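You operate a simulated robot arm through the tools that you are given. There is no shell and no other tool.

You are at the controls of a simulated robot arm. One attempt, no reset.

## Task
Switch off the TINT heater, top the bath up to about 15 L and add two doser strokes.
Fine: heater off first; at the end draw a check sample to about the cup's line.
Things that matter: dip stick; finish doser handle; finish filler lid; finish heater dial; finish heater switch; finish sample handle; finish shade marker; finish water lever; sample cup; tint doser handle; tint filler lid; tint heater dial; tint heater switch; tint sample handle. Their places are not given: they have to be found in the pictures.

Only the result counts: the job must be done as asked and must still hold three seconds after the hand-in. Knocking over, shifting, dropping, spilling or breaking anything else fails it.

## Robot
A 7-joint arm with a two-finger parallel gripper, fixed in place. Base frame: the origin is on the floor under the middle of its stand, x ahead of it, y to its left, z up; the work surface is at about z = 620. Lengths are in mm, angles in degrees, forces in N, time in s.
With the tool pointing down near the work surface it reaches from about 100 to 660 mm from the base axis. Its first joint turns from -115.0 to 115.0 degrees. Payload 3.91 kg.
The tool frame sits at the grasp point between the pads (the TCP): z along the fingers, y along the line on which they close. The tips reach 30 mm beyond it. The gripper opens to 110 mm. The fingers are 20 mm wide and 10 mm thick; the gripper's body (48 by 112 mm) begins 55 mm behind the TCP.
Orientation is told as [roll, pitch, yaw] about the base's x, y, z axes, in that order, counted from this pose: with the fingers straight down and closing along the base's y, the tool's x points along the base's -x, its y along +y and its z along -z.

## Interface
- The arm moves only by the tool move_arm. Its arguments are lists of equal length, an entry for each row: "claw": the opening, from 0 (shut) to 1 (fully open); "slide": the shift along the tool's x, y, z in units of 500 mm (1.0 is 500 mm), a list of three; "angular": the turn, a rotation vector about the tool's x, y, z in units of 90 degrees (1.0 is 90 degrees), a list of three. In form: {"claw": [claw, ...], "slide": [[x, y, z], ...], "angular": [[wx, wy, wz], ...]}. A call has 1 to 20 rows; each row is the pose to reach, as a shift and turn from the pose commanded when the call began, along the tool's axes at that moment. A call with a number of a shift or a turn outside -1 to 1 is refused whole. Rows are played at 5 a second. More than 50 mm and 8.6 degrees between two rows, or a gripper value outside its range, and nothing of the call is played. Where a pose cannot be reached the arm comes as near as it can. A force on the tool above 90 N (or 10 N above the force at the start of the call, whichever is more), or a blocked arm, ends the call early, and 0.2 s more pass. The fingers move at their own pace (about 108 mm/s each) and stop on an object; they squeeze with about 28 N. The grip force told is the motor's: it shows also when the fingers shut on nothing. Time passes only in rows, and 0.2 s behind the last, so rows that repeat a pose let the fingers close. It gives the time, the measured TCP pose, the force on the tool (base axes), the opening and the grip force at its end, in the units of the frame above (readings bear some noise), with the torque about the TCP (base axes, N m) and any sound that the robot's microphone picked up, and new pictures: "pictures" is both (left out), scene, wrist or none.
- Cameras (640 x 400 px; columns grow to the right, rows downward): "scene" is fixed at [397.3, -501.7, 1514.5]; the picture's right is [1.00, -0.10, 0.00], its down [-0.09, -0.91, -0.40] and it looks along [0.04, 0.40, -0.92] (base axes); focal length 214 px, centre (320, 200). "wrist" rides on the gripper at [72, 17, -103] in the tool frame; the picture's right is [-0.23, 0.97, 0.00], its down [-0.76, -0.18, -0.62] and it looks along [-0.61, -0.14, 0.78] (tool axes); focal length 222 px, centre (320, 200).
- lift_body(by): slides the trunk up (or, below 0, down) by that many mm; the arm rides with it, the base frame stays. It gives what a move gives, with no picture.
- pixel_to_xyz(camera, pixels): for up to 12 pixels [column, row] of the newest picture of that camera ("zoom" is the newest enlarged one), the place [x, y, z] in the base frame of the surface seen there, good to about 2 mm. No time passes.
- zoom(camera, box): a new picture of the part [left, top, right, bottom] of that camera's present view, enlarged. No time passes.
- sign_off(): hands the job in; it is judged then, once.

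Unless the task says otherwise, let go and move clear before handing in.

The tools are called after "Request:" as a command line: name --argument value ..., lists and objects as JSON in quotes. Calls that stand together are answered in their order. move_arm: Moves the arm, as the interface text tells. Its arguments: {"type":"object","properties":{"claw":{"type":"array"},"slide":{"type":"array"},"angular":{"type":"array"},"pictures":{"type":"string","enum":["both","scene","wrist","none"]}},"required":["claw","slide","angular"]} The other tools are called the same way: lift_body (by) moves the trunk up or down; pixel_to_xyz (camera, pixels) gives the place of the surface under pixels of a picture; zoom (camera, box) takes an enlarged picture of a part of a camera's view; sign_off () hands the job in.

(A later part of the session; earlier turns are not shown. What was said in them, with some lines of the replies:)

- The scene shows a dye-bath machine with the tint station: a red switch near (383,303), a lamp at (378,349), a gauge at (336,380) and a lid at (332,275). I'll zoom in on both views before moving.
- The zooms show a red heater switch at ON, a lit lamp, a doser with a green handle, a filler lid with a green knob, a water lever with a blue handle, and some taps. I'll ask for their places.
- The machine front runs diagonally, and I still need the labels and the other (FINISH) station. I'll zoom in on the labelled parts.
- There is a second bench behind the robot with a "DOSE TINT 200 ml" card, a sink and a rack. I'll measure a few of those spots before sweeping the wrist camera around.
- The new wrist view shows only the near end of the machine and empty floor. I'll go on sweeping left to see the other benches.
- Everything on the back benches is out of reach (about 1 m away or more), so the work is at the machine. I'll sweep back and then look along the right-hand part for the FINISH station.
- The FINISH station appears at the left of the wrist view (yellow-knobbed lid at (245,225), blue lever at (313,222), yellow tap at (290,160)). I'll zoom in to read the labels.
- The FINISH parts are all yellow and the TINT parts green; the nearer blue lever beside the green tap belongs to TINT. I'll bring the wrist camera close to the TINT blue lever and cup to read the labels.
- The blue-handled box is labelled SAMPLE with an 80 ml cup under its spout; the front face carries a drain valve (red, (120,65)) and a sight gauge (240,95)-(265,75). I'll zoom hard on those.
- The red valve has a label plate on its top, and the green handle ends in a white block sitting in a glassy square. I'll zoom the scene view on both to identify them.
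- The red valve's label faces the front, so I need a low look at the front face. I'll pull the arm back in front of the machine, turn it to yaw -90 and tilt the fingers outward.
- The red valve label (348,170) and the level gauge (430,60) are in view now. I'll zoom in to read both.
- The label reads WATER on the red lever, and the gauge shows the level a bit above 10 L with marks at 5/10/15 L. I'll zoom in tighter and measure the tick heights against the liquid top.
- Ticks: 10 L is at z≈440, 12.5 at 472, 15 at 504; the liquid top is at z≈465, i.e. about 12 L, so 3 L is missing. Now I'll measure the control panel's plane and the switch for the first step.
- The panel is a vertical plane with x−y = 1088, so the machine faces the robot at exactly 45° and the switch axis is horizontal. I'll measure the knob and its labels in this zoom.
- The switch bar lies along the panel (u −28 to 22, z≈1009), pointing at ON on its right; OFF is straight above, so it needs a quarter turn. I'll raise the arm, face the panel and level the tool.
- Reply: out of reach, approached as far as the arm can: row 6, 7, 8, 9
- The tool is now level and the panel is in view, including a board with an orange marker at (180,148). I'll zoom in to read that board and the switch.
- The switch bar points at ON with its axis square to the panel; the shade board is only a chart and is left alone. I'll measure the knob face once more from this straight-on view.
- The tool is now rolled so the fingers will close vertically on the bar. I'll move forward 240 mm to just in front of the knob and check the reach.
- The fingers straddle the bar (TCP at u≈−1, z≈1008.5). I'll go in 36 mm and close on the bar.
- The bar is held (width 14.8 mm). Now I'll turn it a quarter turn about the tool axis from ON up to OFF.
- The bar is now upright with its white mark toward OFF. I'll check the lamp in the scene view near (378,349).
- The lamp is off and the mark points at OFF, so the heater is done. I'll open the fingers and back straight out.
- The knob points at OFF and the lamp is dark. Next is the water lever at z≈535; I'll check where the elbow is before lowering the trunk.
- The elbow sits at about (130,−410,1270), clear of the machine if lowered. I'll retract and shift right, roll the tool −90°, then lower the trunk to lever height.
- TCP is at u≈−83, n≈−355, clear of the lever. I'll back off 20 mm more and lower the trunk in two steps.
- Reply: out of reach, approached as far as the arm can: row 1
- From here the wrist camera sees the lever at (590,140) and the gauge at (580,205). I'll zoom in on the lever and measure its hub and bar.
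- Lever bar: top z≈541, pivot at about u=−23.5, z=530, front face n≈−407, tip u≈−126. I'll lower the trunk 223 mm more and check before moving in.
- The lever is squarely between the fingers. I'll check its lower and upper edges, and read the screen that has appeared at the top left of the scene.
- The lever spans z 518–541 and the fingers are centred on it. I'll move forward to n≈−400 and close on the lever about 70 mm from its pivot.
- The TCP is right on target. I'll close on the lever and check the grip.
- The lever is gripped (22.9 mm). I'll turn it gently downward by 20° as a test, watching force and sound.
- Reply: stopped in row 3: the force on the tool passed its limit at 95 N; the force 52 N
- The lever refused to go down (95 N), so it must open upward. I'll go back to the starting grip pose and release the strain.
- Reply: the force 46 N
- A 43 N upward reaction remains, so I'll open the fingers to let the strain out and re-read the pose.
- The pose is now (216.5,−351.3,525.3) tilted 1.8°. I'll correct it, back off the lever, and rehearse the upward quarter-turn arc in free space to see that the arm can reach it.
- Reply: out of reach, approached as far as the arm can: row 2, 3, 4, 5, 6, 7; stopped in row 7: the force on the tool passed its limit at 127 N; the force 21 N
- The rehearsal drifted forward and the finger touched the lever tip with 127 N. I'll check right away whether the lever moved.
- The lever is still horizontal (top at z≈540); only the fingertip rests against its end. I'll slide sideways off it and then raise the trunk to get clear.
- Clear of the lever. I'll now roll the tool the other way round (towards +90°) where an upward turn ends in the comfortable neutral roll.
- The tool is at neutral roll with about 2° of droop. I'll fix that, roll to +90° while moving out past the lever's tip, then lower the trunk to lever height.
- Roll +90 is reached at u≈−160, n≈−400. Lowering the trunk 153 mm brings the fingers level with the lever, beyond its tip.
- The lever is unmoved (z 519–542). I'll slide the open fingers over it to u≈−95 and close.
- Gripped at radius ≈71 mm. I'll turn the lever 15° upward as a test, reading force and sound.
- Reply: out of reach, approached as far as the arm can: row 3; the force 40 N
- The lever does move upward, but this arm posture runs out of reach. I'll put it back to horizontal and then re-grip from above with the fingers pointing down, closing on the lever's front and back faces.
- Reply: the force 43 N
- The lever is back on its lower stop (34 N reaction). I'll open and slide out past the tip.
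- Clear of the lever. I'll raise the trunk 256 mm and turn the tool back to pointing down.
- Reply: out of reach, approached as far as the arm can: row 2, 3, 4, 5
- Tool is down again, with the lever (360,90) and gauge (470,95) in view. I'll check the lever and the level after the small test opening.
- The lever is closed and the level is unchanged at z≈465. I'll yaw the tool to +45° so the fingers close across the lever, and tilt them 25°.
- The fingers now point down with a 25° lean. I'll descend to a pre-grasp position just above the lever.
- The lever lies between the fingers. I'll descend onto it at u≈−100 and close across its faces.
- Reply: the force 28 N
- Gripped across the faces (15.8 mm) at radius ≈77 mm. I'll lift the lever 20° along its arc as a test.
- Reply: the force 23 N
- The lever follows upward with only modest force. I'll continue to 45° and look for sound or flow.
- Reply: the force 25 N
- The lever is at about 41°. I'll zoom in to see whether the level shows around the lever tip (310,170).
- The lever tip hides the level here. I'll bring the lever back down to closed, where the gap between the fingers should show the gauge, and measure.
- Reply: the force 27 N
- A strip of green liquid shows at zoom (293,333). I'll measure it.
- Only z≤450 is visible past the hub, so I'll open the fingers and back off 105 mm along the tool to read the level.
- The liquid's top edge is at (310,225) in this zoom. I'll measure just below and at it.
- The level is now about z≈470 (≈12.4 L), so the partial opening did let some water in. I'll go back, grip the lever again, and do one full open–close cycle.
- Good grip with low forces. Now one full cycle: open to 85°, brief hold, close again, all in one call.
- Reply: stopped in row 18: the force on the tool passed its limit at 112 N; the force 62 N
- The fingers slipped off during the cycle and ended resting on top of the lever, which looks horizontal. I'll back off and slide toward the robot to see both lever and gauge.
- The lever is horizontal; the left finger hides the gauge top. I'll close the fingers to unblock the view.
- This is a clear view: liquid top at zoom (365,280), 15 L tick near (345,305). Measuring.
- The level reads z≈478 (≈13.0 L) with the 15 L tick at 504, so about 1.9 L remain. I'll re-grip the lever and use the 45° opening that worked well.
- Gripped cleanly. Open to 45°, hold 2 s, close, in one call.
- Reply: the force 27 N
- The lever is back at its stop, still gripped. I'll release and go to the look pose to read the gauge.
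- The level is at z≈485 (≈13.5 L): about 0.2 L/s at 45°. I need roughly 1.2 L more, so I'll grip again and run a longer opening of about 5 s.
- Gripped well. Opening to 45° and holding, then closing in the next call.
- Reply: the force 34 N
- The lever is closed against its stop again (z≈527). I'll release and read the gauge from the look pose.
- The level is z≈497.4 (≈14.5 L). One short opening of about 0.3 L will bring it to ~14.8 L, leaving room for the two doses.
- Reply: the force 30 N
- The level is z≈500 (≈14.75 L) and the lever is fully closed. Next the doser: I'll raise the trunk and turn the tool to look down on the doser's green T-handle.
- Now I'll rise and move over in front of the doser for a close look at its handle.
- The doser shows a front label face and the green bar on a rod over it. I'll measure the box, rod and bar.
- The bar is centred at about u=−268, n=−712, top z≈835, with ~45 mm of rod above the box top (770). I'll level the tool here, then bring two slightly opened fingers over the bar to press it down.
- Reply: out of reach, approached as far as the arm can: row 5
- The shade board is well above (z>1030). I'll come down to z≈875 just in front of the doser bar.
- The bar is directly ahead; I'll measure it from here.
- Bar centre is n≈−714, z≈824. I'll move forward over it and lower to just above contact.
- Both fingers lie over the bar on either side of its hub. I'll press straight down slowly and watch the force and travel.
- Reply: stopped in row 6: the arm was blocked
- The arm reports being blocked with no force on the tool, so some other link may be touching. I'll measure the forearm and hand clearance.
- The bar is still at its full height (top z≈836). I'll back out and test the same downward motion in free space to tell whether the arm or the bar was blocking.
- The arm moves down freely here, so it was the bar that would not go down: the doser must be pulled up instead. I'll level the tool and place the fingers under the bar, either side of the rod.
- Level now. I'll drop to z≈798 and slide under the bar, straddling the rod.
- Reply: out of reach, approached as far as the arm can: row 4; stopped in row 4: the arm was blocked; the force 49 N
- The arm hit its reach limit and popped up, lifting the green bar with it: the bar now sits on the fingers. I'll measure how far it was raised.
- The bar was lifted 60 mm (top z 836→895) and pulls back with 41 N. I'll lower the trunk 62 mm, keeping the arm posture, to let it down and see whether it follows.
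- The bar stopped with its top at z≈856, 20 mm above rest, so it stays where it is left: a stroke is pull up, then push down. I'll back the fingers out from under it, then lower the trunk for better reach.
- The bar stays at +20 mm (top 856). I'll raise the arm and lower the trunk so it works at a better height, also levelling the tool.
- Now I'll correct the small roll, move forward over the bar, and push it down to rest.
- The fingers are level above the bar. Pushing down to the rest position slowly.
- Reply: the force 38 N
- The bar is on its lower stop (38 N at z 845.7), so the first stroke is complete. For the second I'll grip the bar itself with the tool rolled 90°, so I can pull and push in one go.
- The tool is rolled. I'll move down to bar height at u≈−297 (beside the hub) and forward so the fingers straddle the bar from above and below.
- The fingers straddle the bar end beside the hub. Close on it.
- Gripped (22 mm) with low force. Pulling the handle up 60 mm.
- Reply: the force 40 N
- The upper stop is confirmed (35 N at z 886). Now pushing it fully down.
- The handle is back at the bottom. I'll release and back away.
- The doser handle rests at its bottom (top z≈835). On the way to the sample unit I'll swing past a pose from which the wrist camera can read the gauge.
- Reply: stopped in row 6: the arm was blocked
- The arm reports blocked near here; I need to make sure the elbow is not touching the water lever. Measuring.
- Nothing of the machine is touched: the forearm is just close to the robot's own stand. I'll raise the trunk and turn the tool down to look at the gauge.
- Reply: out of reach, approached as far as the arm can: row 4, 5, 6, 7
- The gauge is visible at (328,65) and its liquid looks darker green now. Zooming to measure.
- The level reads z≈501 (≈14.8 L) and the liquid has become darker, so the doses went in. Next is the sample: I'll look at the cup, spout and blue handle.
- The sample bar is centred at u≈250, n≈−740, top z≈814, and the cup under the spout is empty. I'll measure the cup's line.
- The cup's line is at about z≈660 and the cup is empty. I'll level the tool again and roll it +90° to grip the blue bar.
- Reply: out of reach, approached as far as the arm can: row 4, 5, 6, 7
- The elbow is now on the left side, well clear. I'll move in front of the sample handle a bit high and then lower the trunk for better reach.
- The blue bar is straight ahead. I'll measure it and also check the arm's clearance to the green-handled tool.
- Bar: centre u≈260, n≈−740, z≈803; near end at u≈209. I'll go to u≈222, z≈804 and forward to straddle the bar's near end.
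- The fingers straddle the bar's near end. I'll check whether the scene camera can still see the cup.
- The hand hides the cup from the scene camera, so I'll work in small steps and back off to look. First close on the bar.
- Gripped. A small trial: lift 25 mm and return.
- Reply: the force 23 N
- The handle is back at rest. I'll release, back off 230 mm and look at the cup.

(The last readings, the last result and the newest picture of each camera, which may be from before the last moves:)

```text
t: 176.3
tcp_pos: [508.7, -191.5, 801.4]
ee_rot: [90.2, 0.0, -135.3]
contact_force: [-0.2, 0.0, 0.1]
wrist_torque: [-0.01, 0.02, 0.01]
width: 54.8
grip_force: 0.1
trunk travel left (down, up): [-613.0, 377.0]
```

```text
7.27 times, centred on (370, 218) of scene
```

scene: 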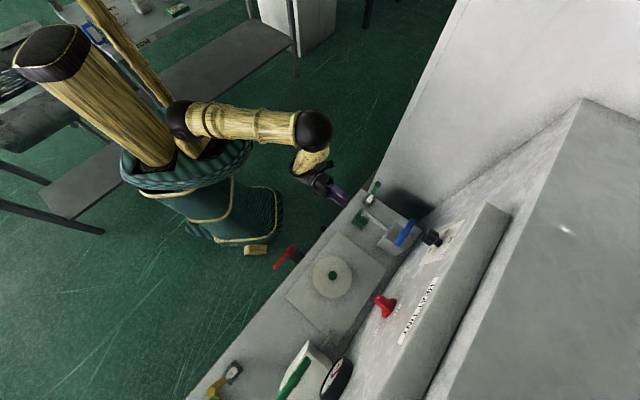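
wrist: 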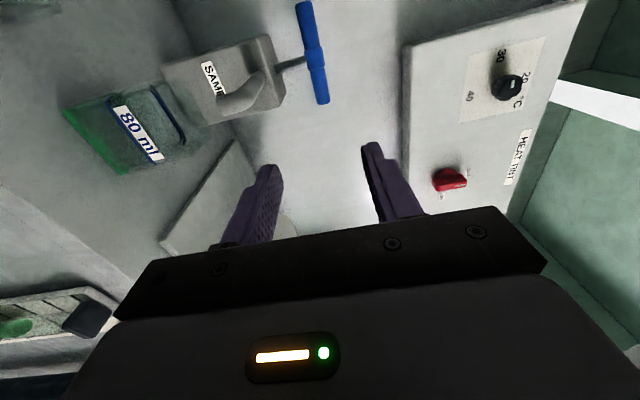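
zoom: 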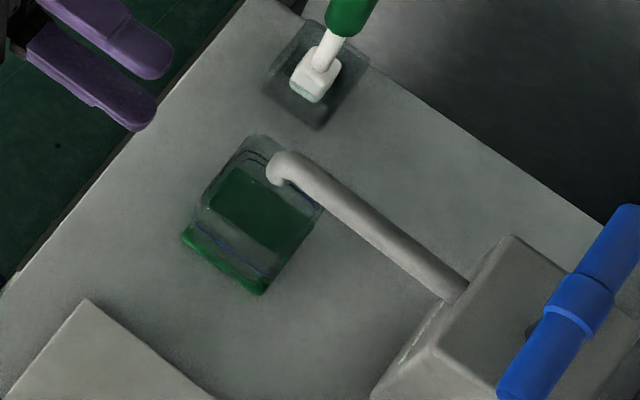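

From here the wrist camera sees the cup from the side at (140,130). Zooming.

Request:
zoom --camera "wrist" --box '[50, 60, 250, 190]'

Request:
pixel_to_xyz --camera "zoom" --pixels '[[320, 300], [250, 210], [280, 260], [200, 250], [400, 230], [380, 160], [170, 190], [230, 330], [340, 220], [300, 170]]'

```text
3.08 times, centred on (150, 125) of wrist
```

zoom: 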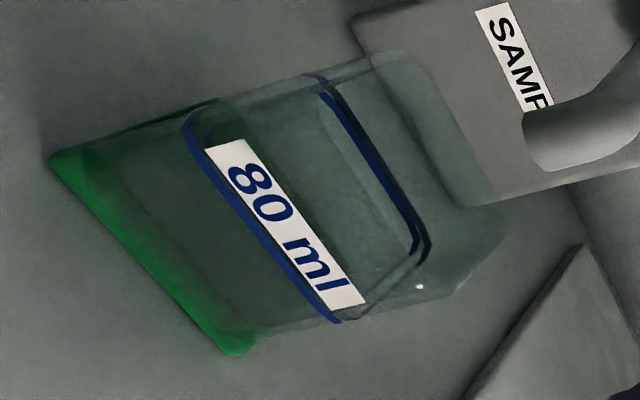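

```text
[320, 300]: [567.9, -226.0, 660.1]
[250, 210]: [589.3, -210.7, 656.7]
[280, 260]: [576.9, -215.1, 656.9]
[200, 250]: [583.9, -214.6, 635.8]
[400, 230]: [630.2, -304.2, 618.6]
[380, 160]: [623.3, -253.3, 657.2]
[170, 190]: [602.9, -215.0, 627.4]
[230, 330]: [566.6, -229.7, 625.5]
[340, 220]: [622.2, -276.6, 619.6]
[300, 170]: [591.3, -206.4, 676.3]
```

The cup looks empty; its line is at z≈657. I'll go back, grip, and do one full 60 mm pull and return.

Request:
move_arm --claw '[0.5, 0.5, 0.5, 0.5, 0.5, 0.5, 0, 0, 0]' --slide '[[0, 0.003, 0.09], [0, 0.003, 0.18], [0, 0.003, 0.27], [0, 0.003, 0.36], [0, 0.003, 0.43], [0, 0.003, 0.46], [0, 0.003, 0.46], [0, 0.003, 0.46], [0, 0.003, 0.46]]' --angular '[[0, 0, 0], [0, 0, 0], [0, 0, 0], [0, 0, 0], [0, 0, 0], [0, 0, 0], [0, 0, 0], [0, 0, 0], [0, 0, 0]]' --pictures "wrist"

```text
t: 178.3
tcp_pos: [671.0, -358.5, 805.0]
ee_rot: [90.2, 0.1, -135.3]
contact_force: [0.0, -1.6, 0.0]
wrist_torque: [-0.02, 0.01, 0.18]
width: 21.7
grip_force: 44.7
trunk travel left (down, up): [-613.0, 377.0]
```

wrist: 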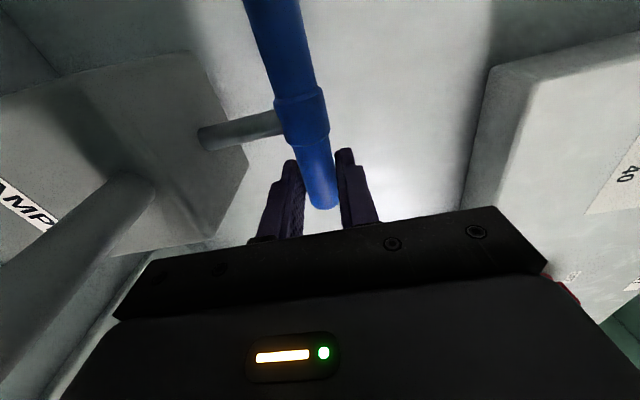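

Request:
move_arm --claw '[0, 0, 0, 0, 0, 0, 0, 0, 0, 0, 0, 0]' --slide '[[0, 0.024, 0], [0, 0.048, 0], [0, 0.072, 0], [0, 0.096, 0], [0, 0.12, 0], [0, 0.096, 0], [0, 0.072, 0], [0, 0.048, 0], [0, 0.024, 0], [0, 0.006, 0], [0, -0.002, 0], [0, -0.005, 0]]' --angular '[[0, 0, 0], [0, 0, 0], [0, 0, 0], [0, 0, 0], [0, 0, 0], [0, 0, 0], [0, 0, 0], [0, 0, 0], [0, 0, 0], [0, 0, 0], [0, 0, 0], [0, 0, 0]]' --pictures "wrist"

```text
t: 180.9
tcp_pos: [671.4, -358.2, 805.5]
ee_rot: [90.4, 0.2, -135.2]
contact_force: [0.3, -4.2, 10.8]
wrist_torque: [0.0, -0.16, -0.02]
width: 21.8
grip_force: 45.5
trunk travel left (down, up): [-613.0, 377.0]
```

wrist: 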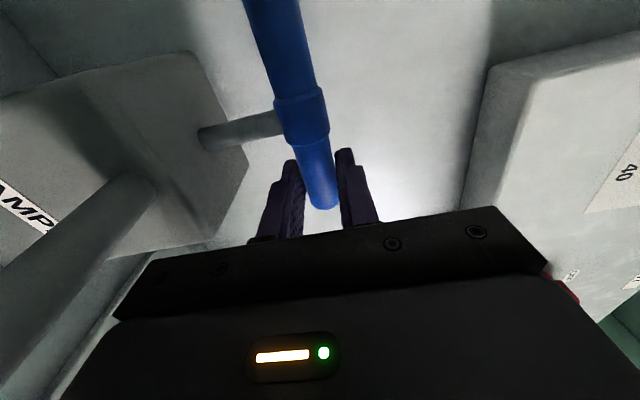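

The full pull and return went smoothly. I'll release, back off, and look at the cup.

Request:
move_arm --claw '[0.5, 0.5, 0.5, 0.5, 0.5, 0.5, 0.5]' --slide '[[0, 0.003, 0], [0, 0.003, -0.02], [0, 0.003, -0.1], [0, 0.003, -0.19], [0, 0.003, -0.28], [0, 0.003, -0.37], [0, 0.003, -0.46]]' --angular '[[0, 0, 0], [0, 0, 0], [0, 0, 0], [0, 0, 0], [0, 0, 0], [0, 0, 0], [0, 0, 0]]' --pictures "both"

Request:
zoom --camera "wrist" --box '[50, 60, 250, 190]'

Request:
zoom --camera "scene" --box '[335, 190, 405, 245]'

```text
t: 182.5
tcp_pos: [506.3, -192.4, 806.2]
ee_rot: [90.3, 0.0, -135.2]
contact_force: [-0.5, 0.6, 0.0]
wrist_torque: [0.0, 0.03, 0.03]
width: 55.2
grip_force: 0.1
trunk travel left (down, up): [-613.0, 377.0]
```

scene: 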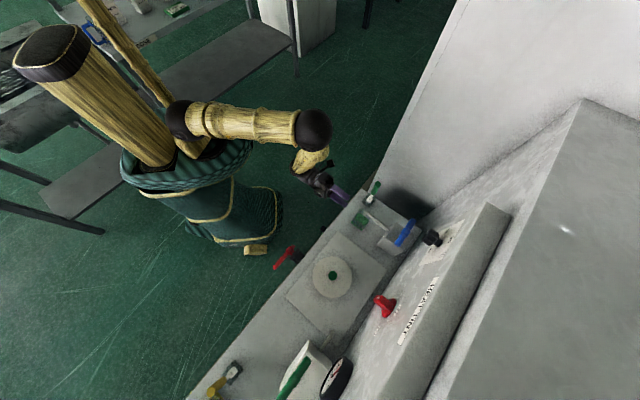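
wrist: 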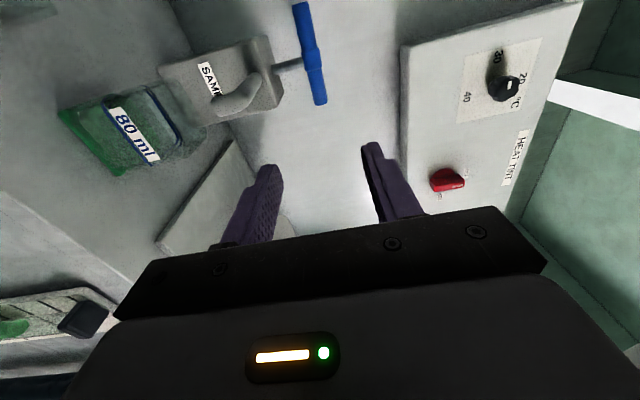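

```text
3.08 times, centred on (150, 125) of wrist
```

zoom: 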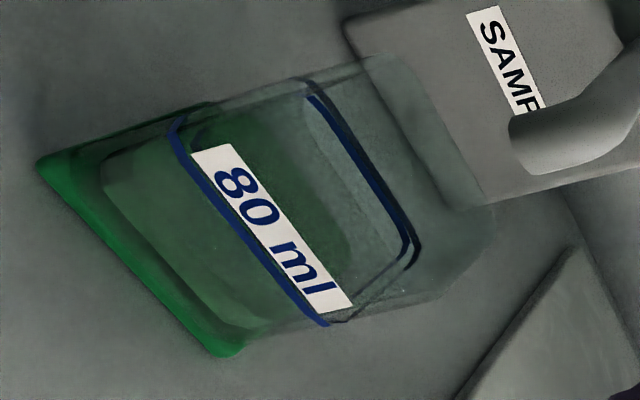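

```text
7.27 times, centred on (370, 218) of scene
```

zoom: 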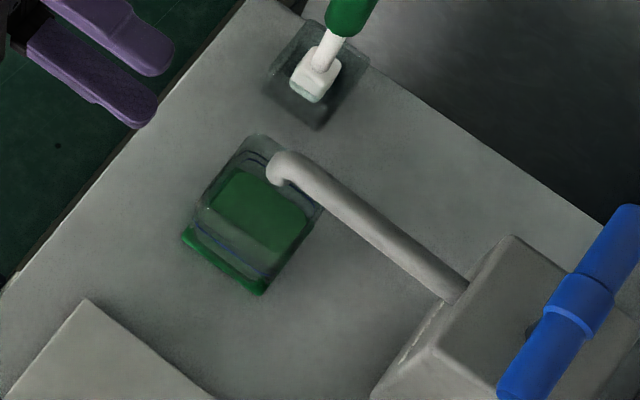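

There is green liquid in the cup now. I'll measure its surface height against the line (z≈657).

Request:
pixel_to_xyz --camera "zoom" --pixels '[[255, 205], [270, 220], [240, 200], [280, 230], [260, 235], [225, 215], [295, 215], [250, 190], [235, 255], [215, 240]]'

Request:
pixel_to_xyz --camera "wrist" --pixels '[[100, 125], [110, 140], [125, 160], [115, 120], [130, 130], [150, 110], [140, 100], [160, 120], [165, 135], [155, 95]]'

```text
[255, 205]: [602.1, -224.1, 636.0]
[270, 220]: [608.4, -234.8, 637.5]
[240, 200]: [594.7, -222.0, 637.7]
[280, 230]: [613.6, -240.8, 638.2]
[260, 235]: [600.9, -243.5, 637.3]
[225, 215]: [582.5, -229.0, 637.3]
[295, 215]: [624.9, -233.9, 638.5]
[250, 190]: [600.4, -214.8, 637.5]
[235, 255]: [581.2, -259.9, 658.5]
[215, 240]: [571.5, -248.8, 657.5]
```

```text
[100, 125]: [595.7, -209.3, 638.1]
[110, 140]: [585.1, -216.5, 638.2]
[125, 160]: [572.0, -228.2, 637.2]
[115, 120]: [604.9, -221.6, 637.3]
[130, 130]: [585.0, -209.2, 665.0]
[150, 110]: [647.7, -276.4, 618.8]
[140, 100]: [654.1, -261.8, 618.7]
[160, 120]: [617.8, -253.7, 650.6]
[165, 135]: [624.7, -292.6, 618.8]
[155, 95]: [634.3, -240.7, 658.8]
```

The surface is at z≈637.5, about 30 ml (bottom ≈626, line ≈657). I'll repeat the stroke with a 0.4 s hold at the top, which should still stay below the line.

Request:
move_arm --claw '[0.5, 0.5, 0.5, 0.5, 0.5, 0.5, 0, 0, 0]' --slide '[[0, 0, 0.09], [0, 0, 0.18], [0, 0, 0.27], [0, 0, 0.36], [0, 0, 0.43], [0, 0, 0.46], [0, 0, 0.46], [0, 0, 0.46], [0, 0, 0.46]]' --angular '[[0, 0, 0], [0, 0, 0], [0, 0, 0], [0, 0, 0], [0, 0, 0], [0, 0, 0], [0, 0, 0], [0, 0, 0], [0, 0, 0]]' --pictures "wrist"

```text
t: 184.5
tcp_pos: [672.3, -359.8, 803.5]
ee_rot: [90.2, 0.1, -135.3]
contact_force: [6.6, -4.6, 6.4]
wrist_torque: [-0.05, -0.06, 0.07]
width: 21.7
grip_force: 44.9
trunk travel left (down, up): [-613.0, 377.0]
```

wrist: 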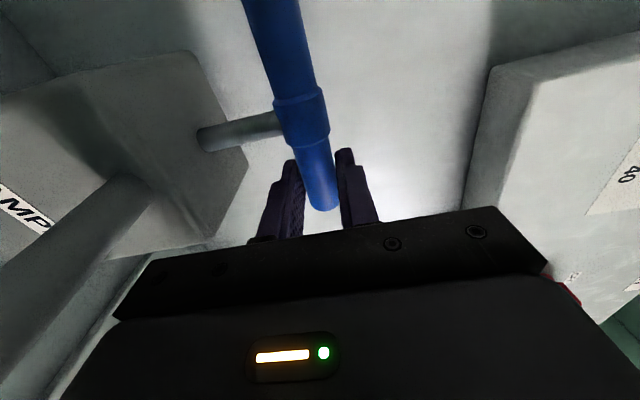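

Request:
move_arm --claw '[0, 0, 0, 0, 0, 0, 0, 0, 0, 0, 0, 0, 0, 0]' --slide '[[0, 0.024, 0], [0, 0.048, 0], [0, 0.072, 0], [0, 0.096, 0], [0, 0.12, 0], [0, 0.12, 0], [0, 0.12, 0], [0, 0.096, 0], [0, 0.072, 0], [0, 0.048, 0], [0, 0.024, 0], [0, 0.006, 0], [0, -0.002, 0], [0, -0.004, 0]]' --angular '[[0, 0, 0], [0, 0, 0], [0, 0, 0], [0, 0, 0], [0, 0, 0], [0, 0, 0], [0, 0, 0], [0, 0, 0], [0, 0, 0], [0, 0, 0], [0, 0, 0], [0, 0, 0], [0, 0, 0], [0, 0, 0]]' --pictures "none"

Request:
move_arm --claw '[0.5, 0.5, 0.5, 0.5, 0.5, 0.5, 0.5]' --slide '[[0, 0.003, 0], [0, 0.003, -0.02], [0, 0.003, -0.1], [0, 0.003, -0.19], [0, 0.003, -0.28], [0, 0.003, -0.37], [0, 0.003, -0.46]]' --angular '[[0, 0, 0], [0, 0, 0], [0, 0, 0], [0, 0, 0], [0, 0, 0], [0, 0, 0], [0, 0, 0]]' --pictures "both"

Request:
zoom --camera "wrist" --box '[50, 60, 250, 190]'

Request:
zoom --camera "scene" --box '[335, 190, 405, 245]'

Request:
pixel_to_xyz --camera "zoom" --pixels '[[255, 205], [270, 220], [240, 200], [280, 230], [260, 235], [225, 215], [295, 215], [250, 190]]'

```text
t: 187.5
tcp_pos: [672.1, -357.9, 804.4]
ee_rot: [90.5, 0.2, -135.3]
contact_force: [9.3, -12.1, 13.0]
wrist_torque: [-0.03, -0.18, 0.29]
width: 21.6
grip_force: 44.7
trunk travel left (down, up): [-613.0, 377.0]
```

```text
t: 189.1
tcp_pos: [511.2, -191.5, 803.6]
ee_rot: [90.1, 0.0, -135.2]
contact_force: [0.5, 1.2, 0.2]
wrist_torque: [0.0, -0.01, 0.01]
width: 54.8
grip_force: 0.1
trunk travel left (down, up): [-613.0, 377.0]
```

scene: 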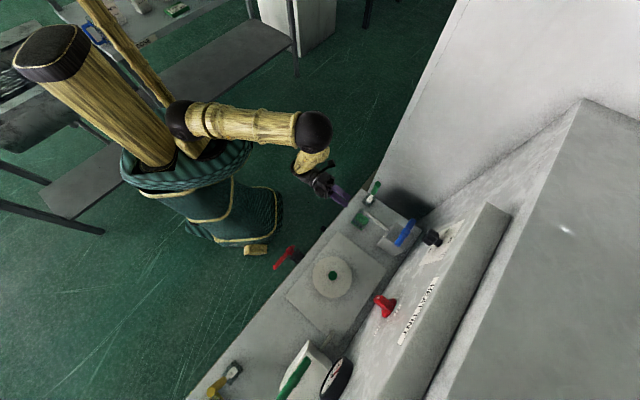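
wrist: 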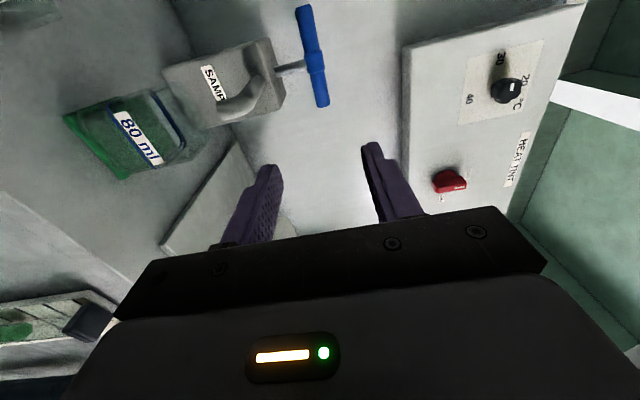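

```text
3.08 times, centred on (150, 125) of wrist
```

zoom: 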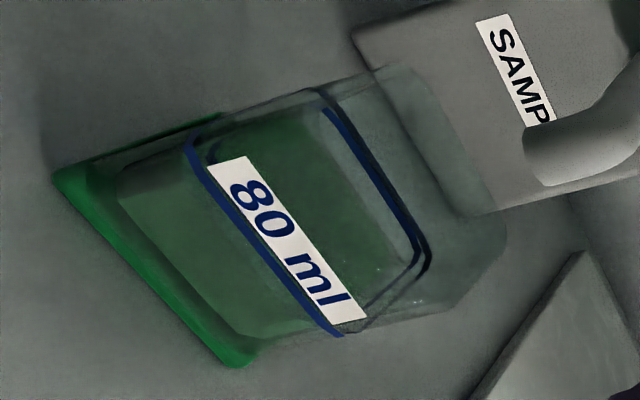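

```text
7.27 times, centred on (370, 218) of scene
```

zoom: 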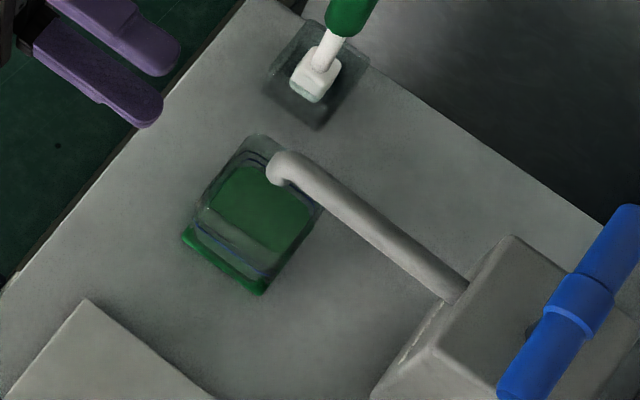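

```text
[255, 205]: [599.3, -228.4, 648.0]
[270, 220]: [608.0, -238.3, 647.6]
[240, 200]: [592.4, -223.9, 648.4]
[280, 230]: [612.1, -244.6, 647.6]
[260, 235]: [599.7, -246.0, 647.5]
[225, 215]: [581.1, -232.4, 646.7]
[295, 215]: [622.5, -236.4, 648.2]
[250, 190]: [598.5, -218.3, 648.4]
```

The surface rose to z≈647.8: each full stroke gives about 27 ml, so it is a metering pump. A third full stroke should bring it to ≈658, right at the line (≈657.5).

Request:
move_arm --claw '[0.5, 0.5, 0.5, 0.5, 0.5, 0.5, 0, 0, 0]' --slide '[[0, 0, 0.09], [0, 0, 0.18], [0, 0, 0.27], [0, 0, 0.36], [0, 0, 0.43], [0, 0, 0.46], [0, 0, 0.46], [0, 0, 0.46], [0, 0, 0.46]]' --angular '[[0, 0, 0], [0, 0, 0], [0, 0, 0], [0, 0, 0], [0, 0, 0], [0, 0, 0], [0, 0, 0], [0, 0, 0], [0, 0, 0]]' --pictures "wrist"

```text
t: 191.1
tcp_pos: [672.5, -358.3, 804.3]
ee_rot: [90.2, 0.1, -135.4]
contact_force: [3.2, -3.0, 1.7]
wrist_torque: [-0.01, -0.04, 0.08]
width: 21.8
grip_force: 44.5
trunk travel left (down, up): [-613.0, 377.0]
```

wrist: 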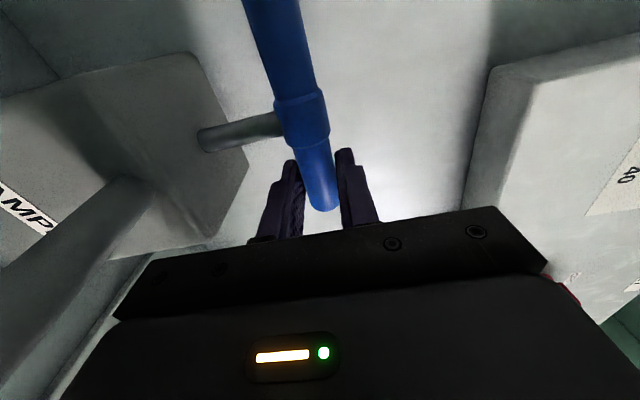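

The handle is gripped, but before the last sample stroke I want to confirm the dosing by the bath's colour. I'll release and turn to look at the gauge from the same kind of view as at the start.

Request:
move_arm --claw '[0.5, 0.5, 0.5, 0.5, 0.5, 0.5, 0.5]' --slide '[[0, 0.002, 0], [0, 0.002, -0.02], [0, 0.002, -0.1], [0, 0.002, -0.19], [0, 0.002, -0.28], [0, 0.002, -0.37], [0, 0.002, -0.46]]' --angular '[[0, 0, 0], [0, 0, 0], [0, 0, 0], [0, 0, 0], [0, 0, 0], [0, 0, 0], [0, 0, 0]]' --pictures "wrist"

Request:
zoom --camera "wrist" --box '[0, 260, 130, 350]'

Request:
zoom --camera "wrist" --box '[60, 80, 220, 190]'

```text
t: 192.7
tcp_pos: [511.0, -191.3, 802.9]
ee_rot: [90.2, 0.2, -135.1]
contact_force: [0.1, 0.1, 0.7]
wrist_torque: [0.0, 0.02, 0.01]
width: 54.8
grip_force: 0.1
trunk travel left (down, up): [-613.0, 377.0]
```

wrist: 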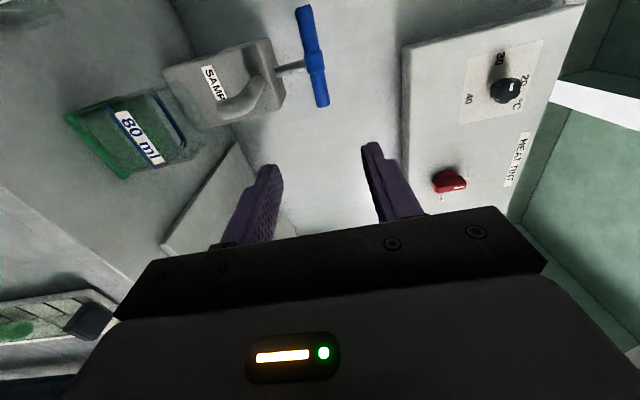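

```text
4.44 times, centred on (65, 305) of wrist
```

zoom: 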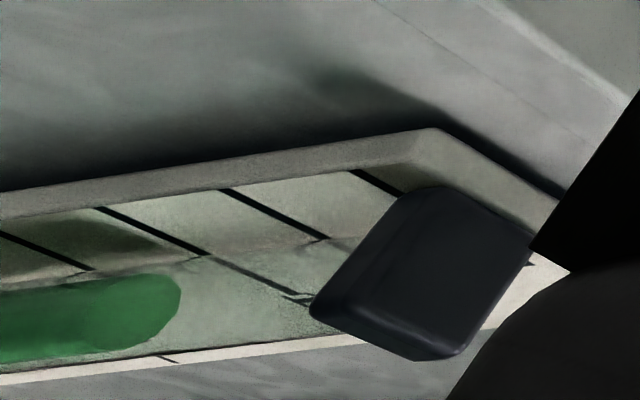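

```text
3.64 times, centred on (140, 135) of wrist
```

zoom: 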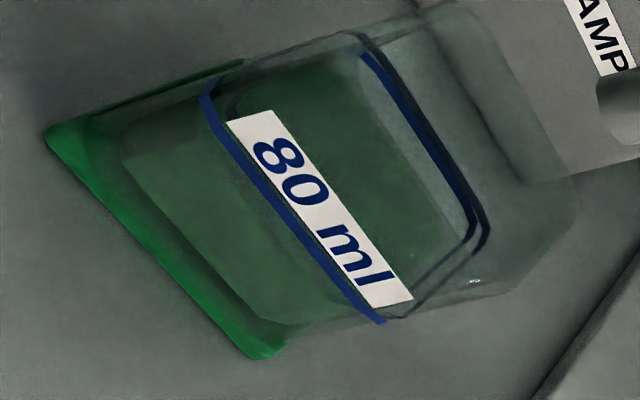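

The bath is now clearly darker than both the diluted state and the original 12 L state, consistent with two doses. I'll do the third sample stroke.

Request:
move_arm --claw '[0.5, 0.5, 0.5, 0.5, 0.5, 0.5, 0, 0, 0]' --slide '[[0, 0, 0.09], [0, 0, 0.18], [0, 0, 0.27], [0, 0, 0.36], [0, 0, 0.43], [0, 0, 0.46], [0, 0, 0.46], [0, 0, 0.46], [0, 0, 0.46]]' --angular '[[0, 0, 0], [0, 0, 0], [0, 0, 0], [0, 0, 0], [0, 0, 0], [0, 0, 0], [0, 0, 0], [0, 0, 0], [0, 0, 0]]' --pictures "wrist"

```text
t: 194.7
tcp_pos: [671.6, -358.1, 804.9]
ee_rot: [90.1, 0.2, -135.3]
contact_force: [-0.9, -2.4, -0.7]
wrist_torque: [-0.02, 0.07, 0.34]
width: 21.7
grip_force: 45.3
trunk travel left (down, up): [-613.0, 377.0]
```

wrist: 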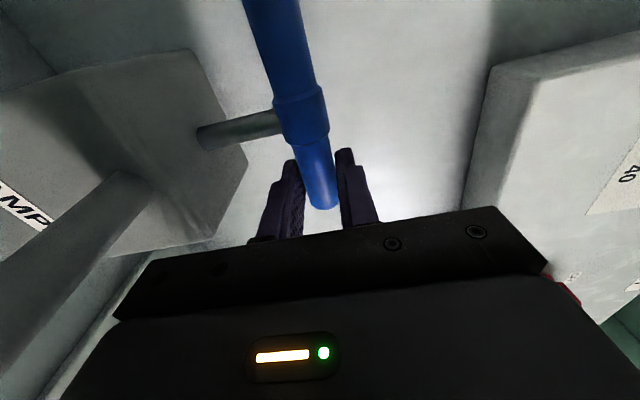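

Gripped cleanly. Full pull and return, then release and look.

Request:
move_arm --claw '[0, 0, 0, 0, 0, 0, 0, 0, 0, 0, 0, 0]' --slide '[[0, 0.024, 0], [0, 0.048, 0], [0, 0.072, 0], [0, 0.096, 0], [0, 0.12, 0], [0, 0.096, 0], [0, 0.072, 0], [0, 0.048, 0], [0, 0.024, 0], [0, 0.006, 0], [0, -0.002, 0], [0, -0.005, 0]]' --angular '[[0, 0, 0], [0, 0, 0], [0, 0, 0], [0, 0, 0], [0, 0, 0], [0, 0, 0], [0, 0, 0], [0, 0, 0], [0, 0, 0], [0, 0, 0], [0, 0, 0], [0, 0, 0]]' --pictures "none"

Request:
move_arm --claw '[0.5, 0.5, 0.5, 0.5, 0.5, 0.5, 0.5]' --slide '[[0, 0.003, 0], [0, 0.003, -0.02], [0, 0.003, -0.1], [0, 0.003, -0.19], [0, 0.003, -0.28], [0, 0.003, -0.37], [0, 0.003, -0.46]]' --angular '[[0, 0, 0], [0, 0, 0], [0, 0, 0], [0, 0, 0], [0, 0, 0], [0, 0, 0], [0, 0, 0]]' --pictures "both"

Request:
zoom --camera "wrist" --box '[60, 80, 220, 190]'

Request:
zoom --camera "scene" --box '[335, 190, 405, 245]'

Request:
pixel_to_xyz --camera "zoom" --pixels '[[255, 205], [270, 220], [240, 200], [280, 230], [260, 235], [225, 215], [295, 215], [250, 190], [570, 300], [520, 370], [620, 230]]'

```text
t: 197.3
tcp_pos: [671.4, -359.0, 805.3]
ee_rot: [90.5, 0.2, -135.4]
contact_force: [5.9, -14.4, 15.8]
wrist_torque: [-0.04, -0.23, -0.21]
width: 21.6
grip_force: 44.8
trunk travel left (down, up): [-613.0, 377.0]
```

```text
t: 198.9
tcp_pos: [510.3, -189.8, 802.2]
ee_rot: [90.4, 0.0, -135.2]
contact_force: [0.5, 0.9, -0.3]
wrist_torque: [-0.03, -0.01, -0.01]
width: 54.9
grip_force: 0.0
trunk travel left (down, up): [-613.0, 377.0]
```

scene: 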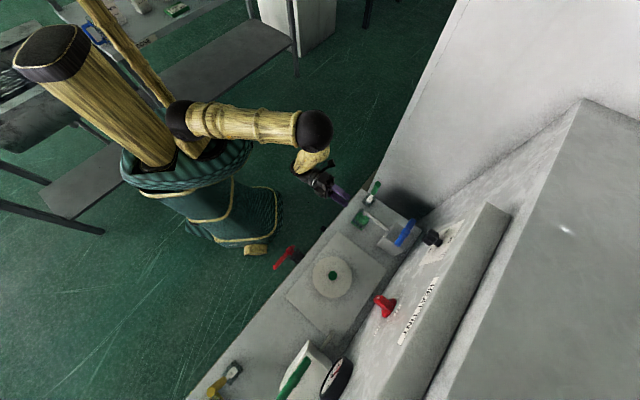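
wrist: 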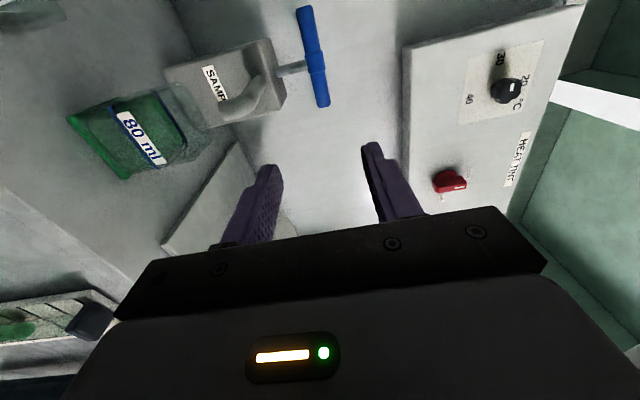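

```text
3.64 times, centred on (140, 135) of wrist
```

zoom: 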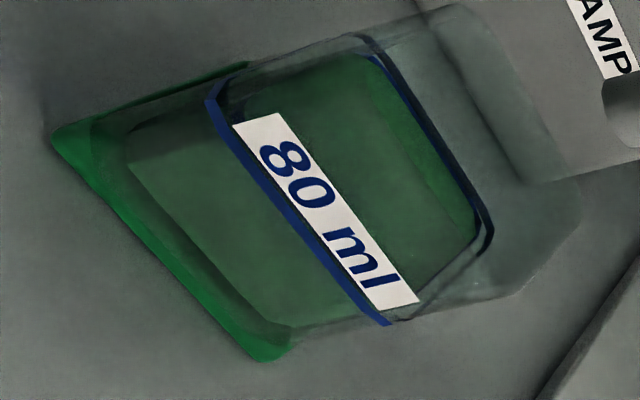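

```text
7.27 times, centred on (370, 218) of scene
```

zoom: 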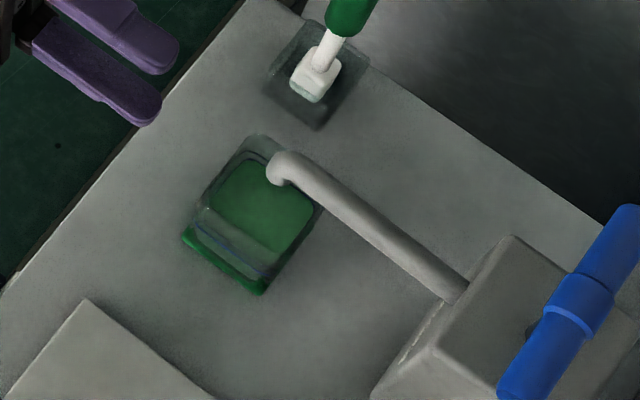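

```text
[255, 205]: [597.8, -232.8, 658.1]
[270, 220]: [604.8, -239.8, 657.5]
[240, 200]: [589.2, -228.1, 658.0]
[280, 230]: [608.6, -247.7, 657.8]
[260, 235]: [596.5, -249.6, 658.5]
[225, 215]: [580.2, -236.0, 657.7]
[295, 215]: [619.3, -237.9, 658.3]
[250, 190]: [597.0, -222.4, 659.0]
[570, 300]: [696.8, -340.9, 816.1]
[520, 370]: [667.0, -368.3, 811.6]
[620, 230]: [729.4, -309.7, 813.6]
```

The sample sits at z≈658, on the line, and the blue handle is back at rest. I'll move the arm clear and do a last check of everything.

Request:
move_arm --claw '[0.5, 0.5, 0.5, 0.5, 0.5]' --slide '[[0, 0.05, 0], [0, 0.1, -0.04], [0, 0.15, -0.08], [0, 0.2, -0.12], [0, 0.25, -0.14]]' --angular '[[0, 0, 0], [0, 0, 0], [0, 0, 0], [0, 0, 0], [0, 0, 0]]' --pictures "both"

Request:
zoom --camera "scene" --box '[180, 170, 500, 400]'

Request:
zoom --camera "scene" --box '[350, 280, 430, 370]'

Request:
zoom --camera "scene" --box '[255, 230, 320, 280]'

Request:
pixel_to_xyz --camera "zoom" --pixels '[[213, 308], [240, 260], [270, 225], [300, 195], [225, 310]]'

```text
t: 200.1
tcp_pos: [465.6, -141.1, 924.3]
ee_rot: [90.3, 0.1, -135.1]
contact_force: [0.7, -0.2, -0.2]
wrist_torque: [-0.01, -0.02, 0.02]
width: 54.9
grip_force: 0.0
out of reach, approached as far as the arm can: row 5
trunk travel left (down, up): [-613.0, 377.0]
```

scene: 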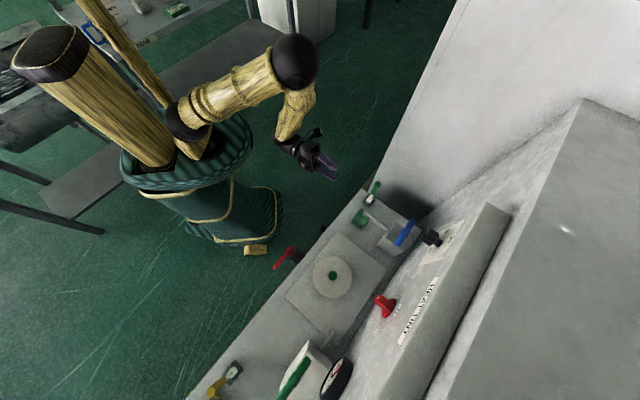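
wrist: 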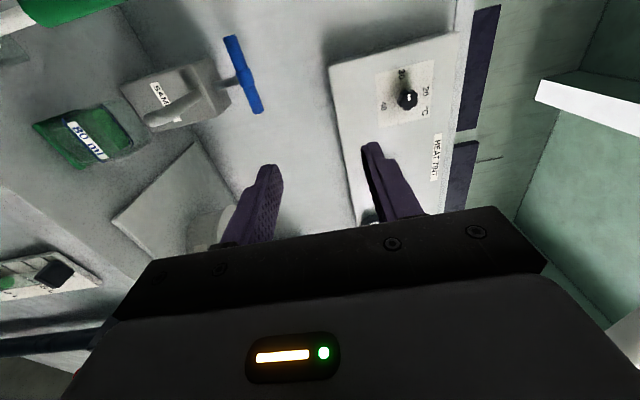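

```text
1.74 times, centred on (340, 285) of scene
```

zoom: 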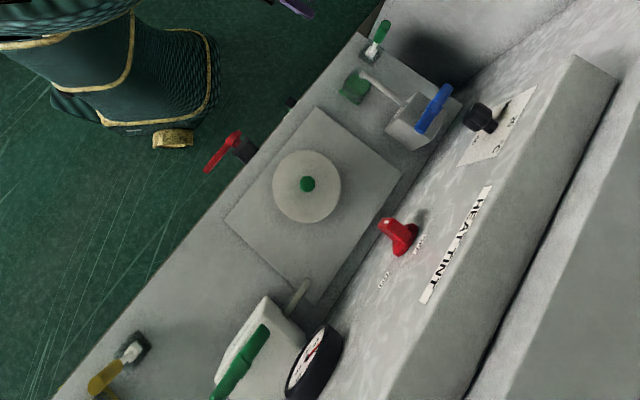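

```text
4.44 times, centred on (390, 325) of scene
```

zoom: 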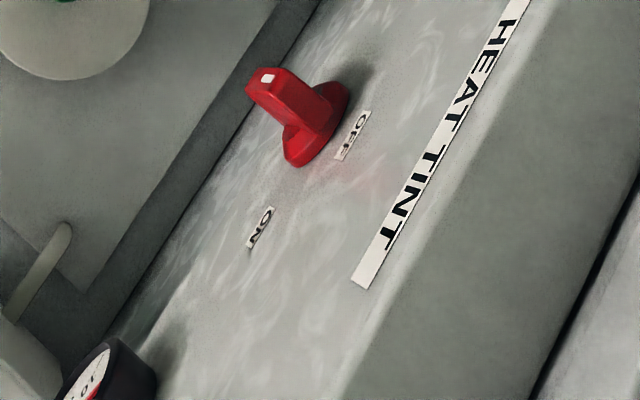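

```text
8.00 times, centred on (288, 255) of scene
```

zoom: 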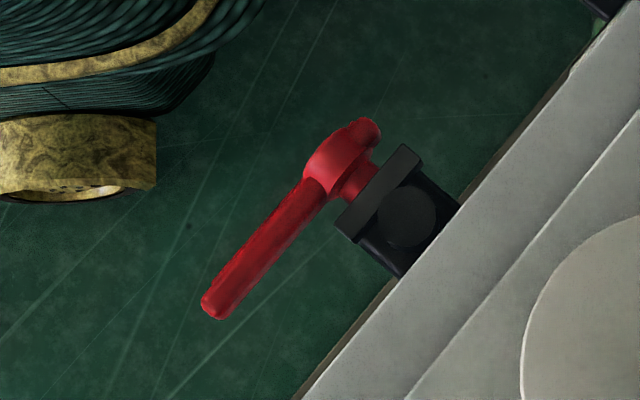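

```text
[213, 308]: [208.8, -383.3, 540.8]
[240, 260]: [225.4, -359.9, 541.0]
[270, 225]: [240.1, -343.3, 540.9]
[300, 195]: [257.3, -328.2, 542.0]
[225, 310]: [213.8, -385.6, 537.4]
```

The lever is exactly closed, the switch is at OFF with the lamp dark, and all handles are at rest. One last check of the gauge level at the left of the wrist view.

Request:
zoom --camera "wrist" --box '[0, 245, 110, 310]'

Request:
pixel_to_xyz --camera "zoom" --pixels '[[60, 220], [75, 215], [85, 210], [70, 230], [55, 200], [180, 165], [250, 145], [110, 190], [40, 215]]'

```text
5.82 times, centred on (55, 278) of wrist
```

zoom: 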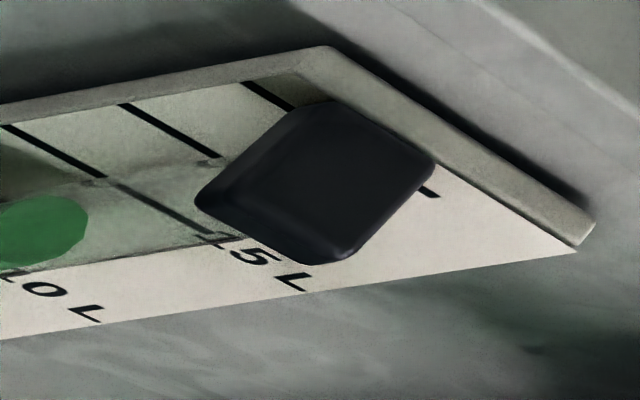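

```text
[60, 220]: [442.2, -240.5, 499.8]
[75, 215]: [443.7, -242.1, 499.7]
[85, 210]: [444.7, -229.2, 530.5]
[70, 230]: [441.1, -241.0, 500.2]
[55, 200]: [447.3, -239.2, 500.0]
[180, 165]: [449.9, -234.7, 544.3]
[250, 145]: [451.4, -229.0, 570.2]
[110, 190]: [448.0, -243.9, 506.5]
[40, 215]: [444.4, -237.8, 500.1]
```

The bath level reads z≈500, about 14.7 L. The heater is off, two doser strokes are in, the sample is on the line and the arm is clear, so I'm handing in.

Request:
sign_off

```text
The job is handed in.
```

I finished the job and handed it in. The bath ended slightly under 15 L, and the stroke count could not be read off directly.

- **Heater:** the TINT switch was turned to OFF before anything else, and its lamp is dark.
- **Bath level:** filled from about 12 L to about 14.7 L by the sight gauge, roughly 0.3 L under 15 L. I stopped there so the check sample stayed the last step. The water lever is fully closed again.
- **Doser:** I made two full pull-and-push strokes, and the handle is back at rest. There is no stroke counter. The evidence is that the handle went from bottom stop to top stop and back each time, and the bath turned clearly darker. The gauge moved too little to confirm the count.
- **Sample:** three pump strokes filled the cup to within about 1 mm of the 80 ml line. That handle is also back at rest.

While finding out which way the water lever opens, I pressed it against its stop, and a fingertip bumped its tip (force peaks of about 95–127 N). The lever showed no change afterwards and works normally. I saw nothing else knocked, moved or spilled, and the arm is clear of the machine.
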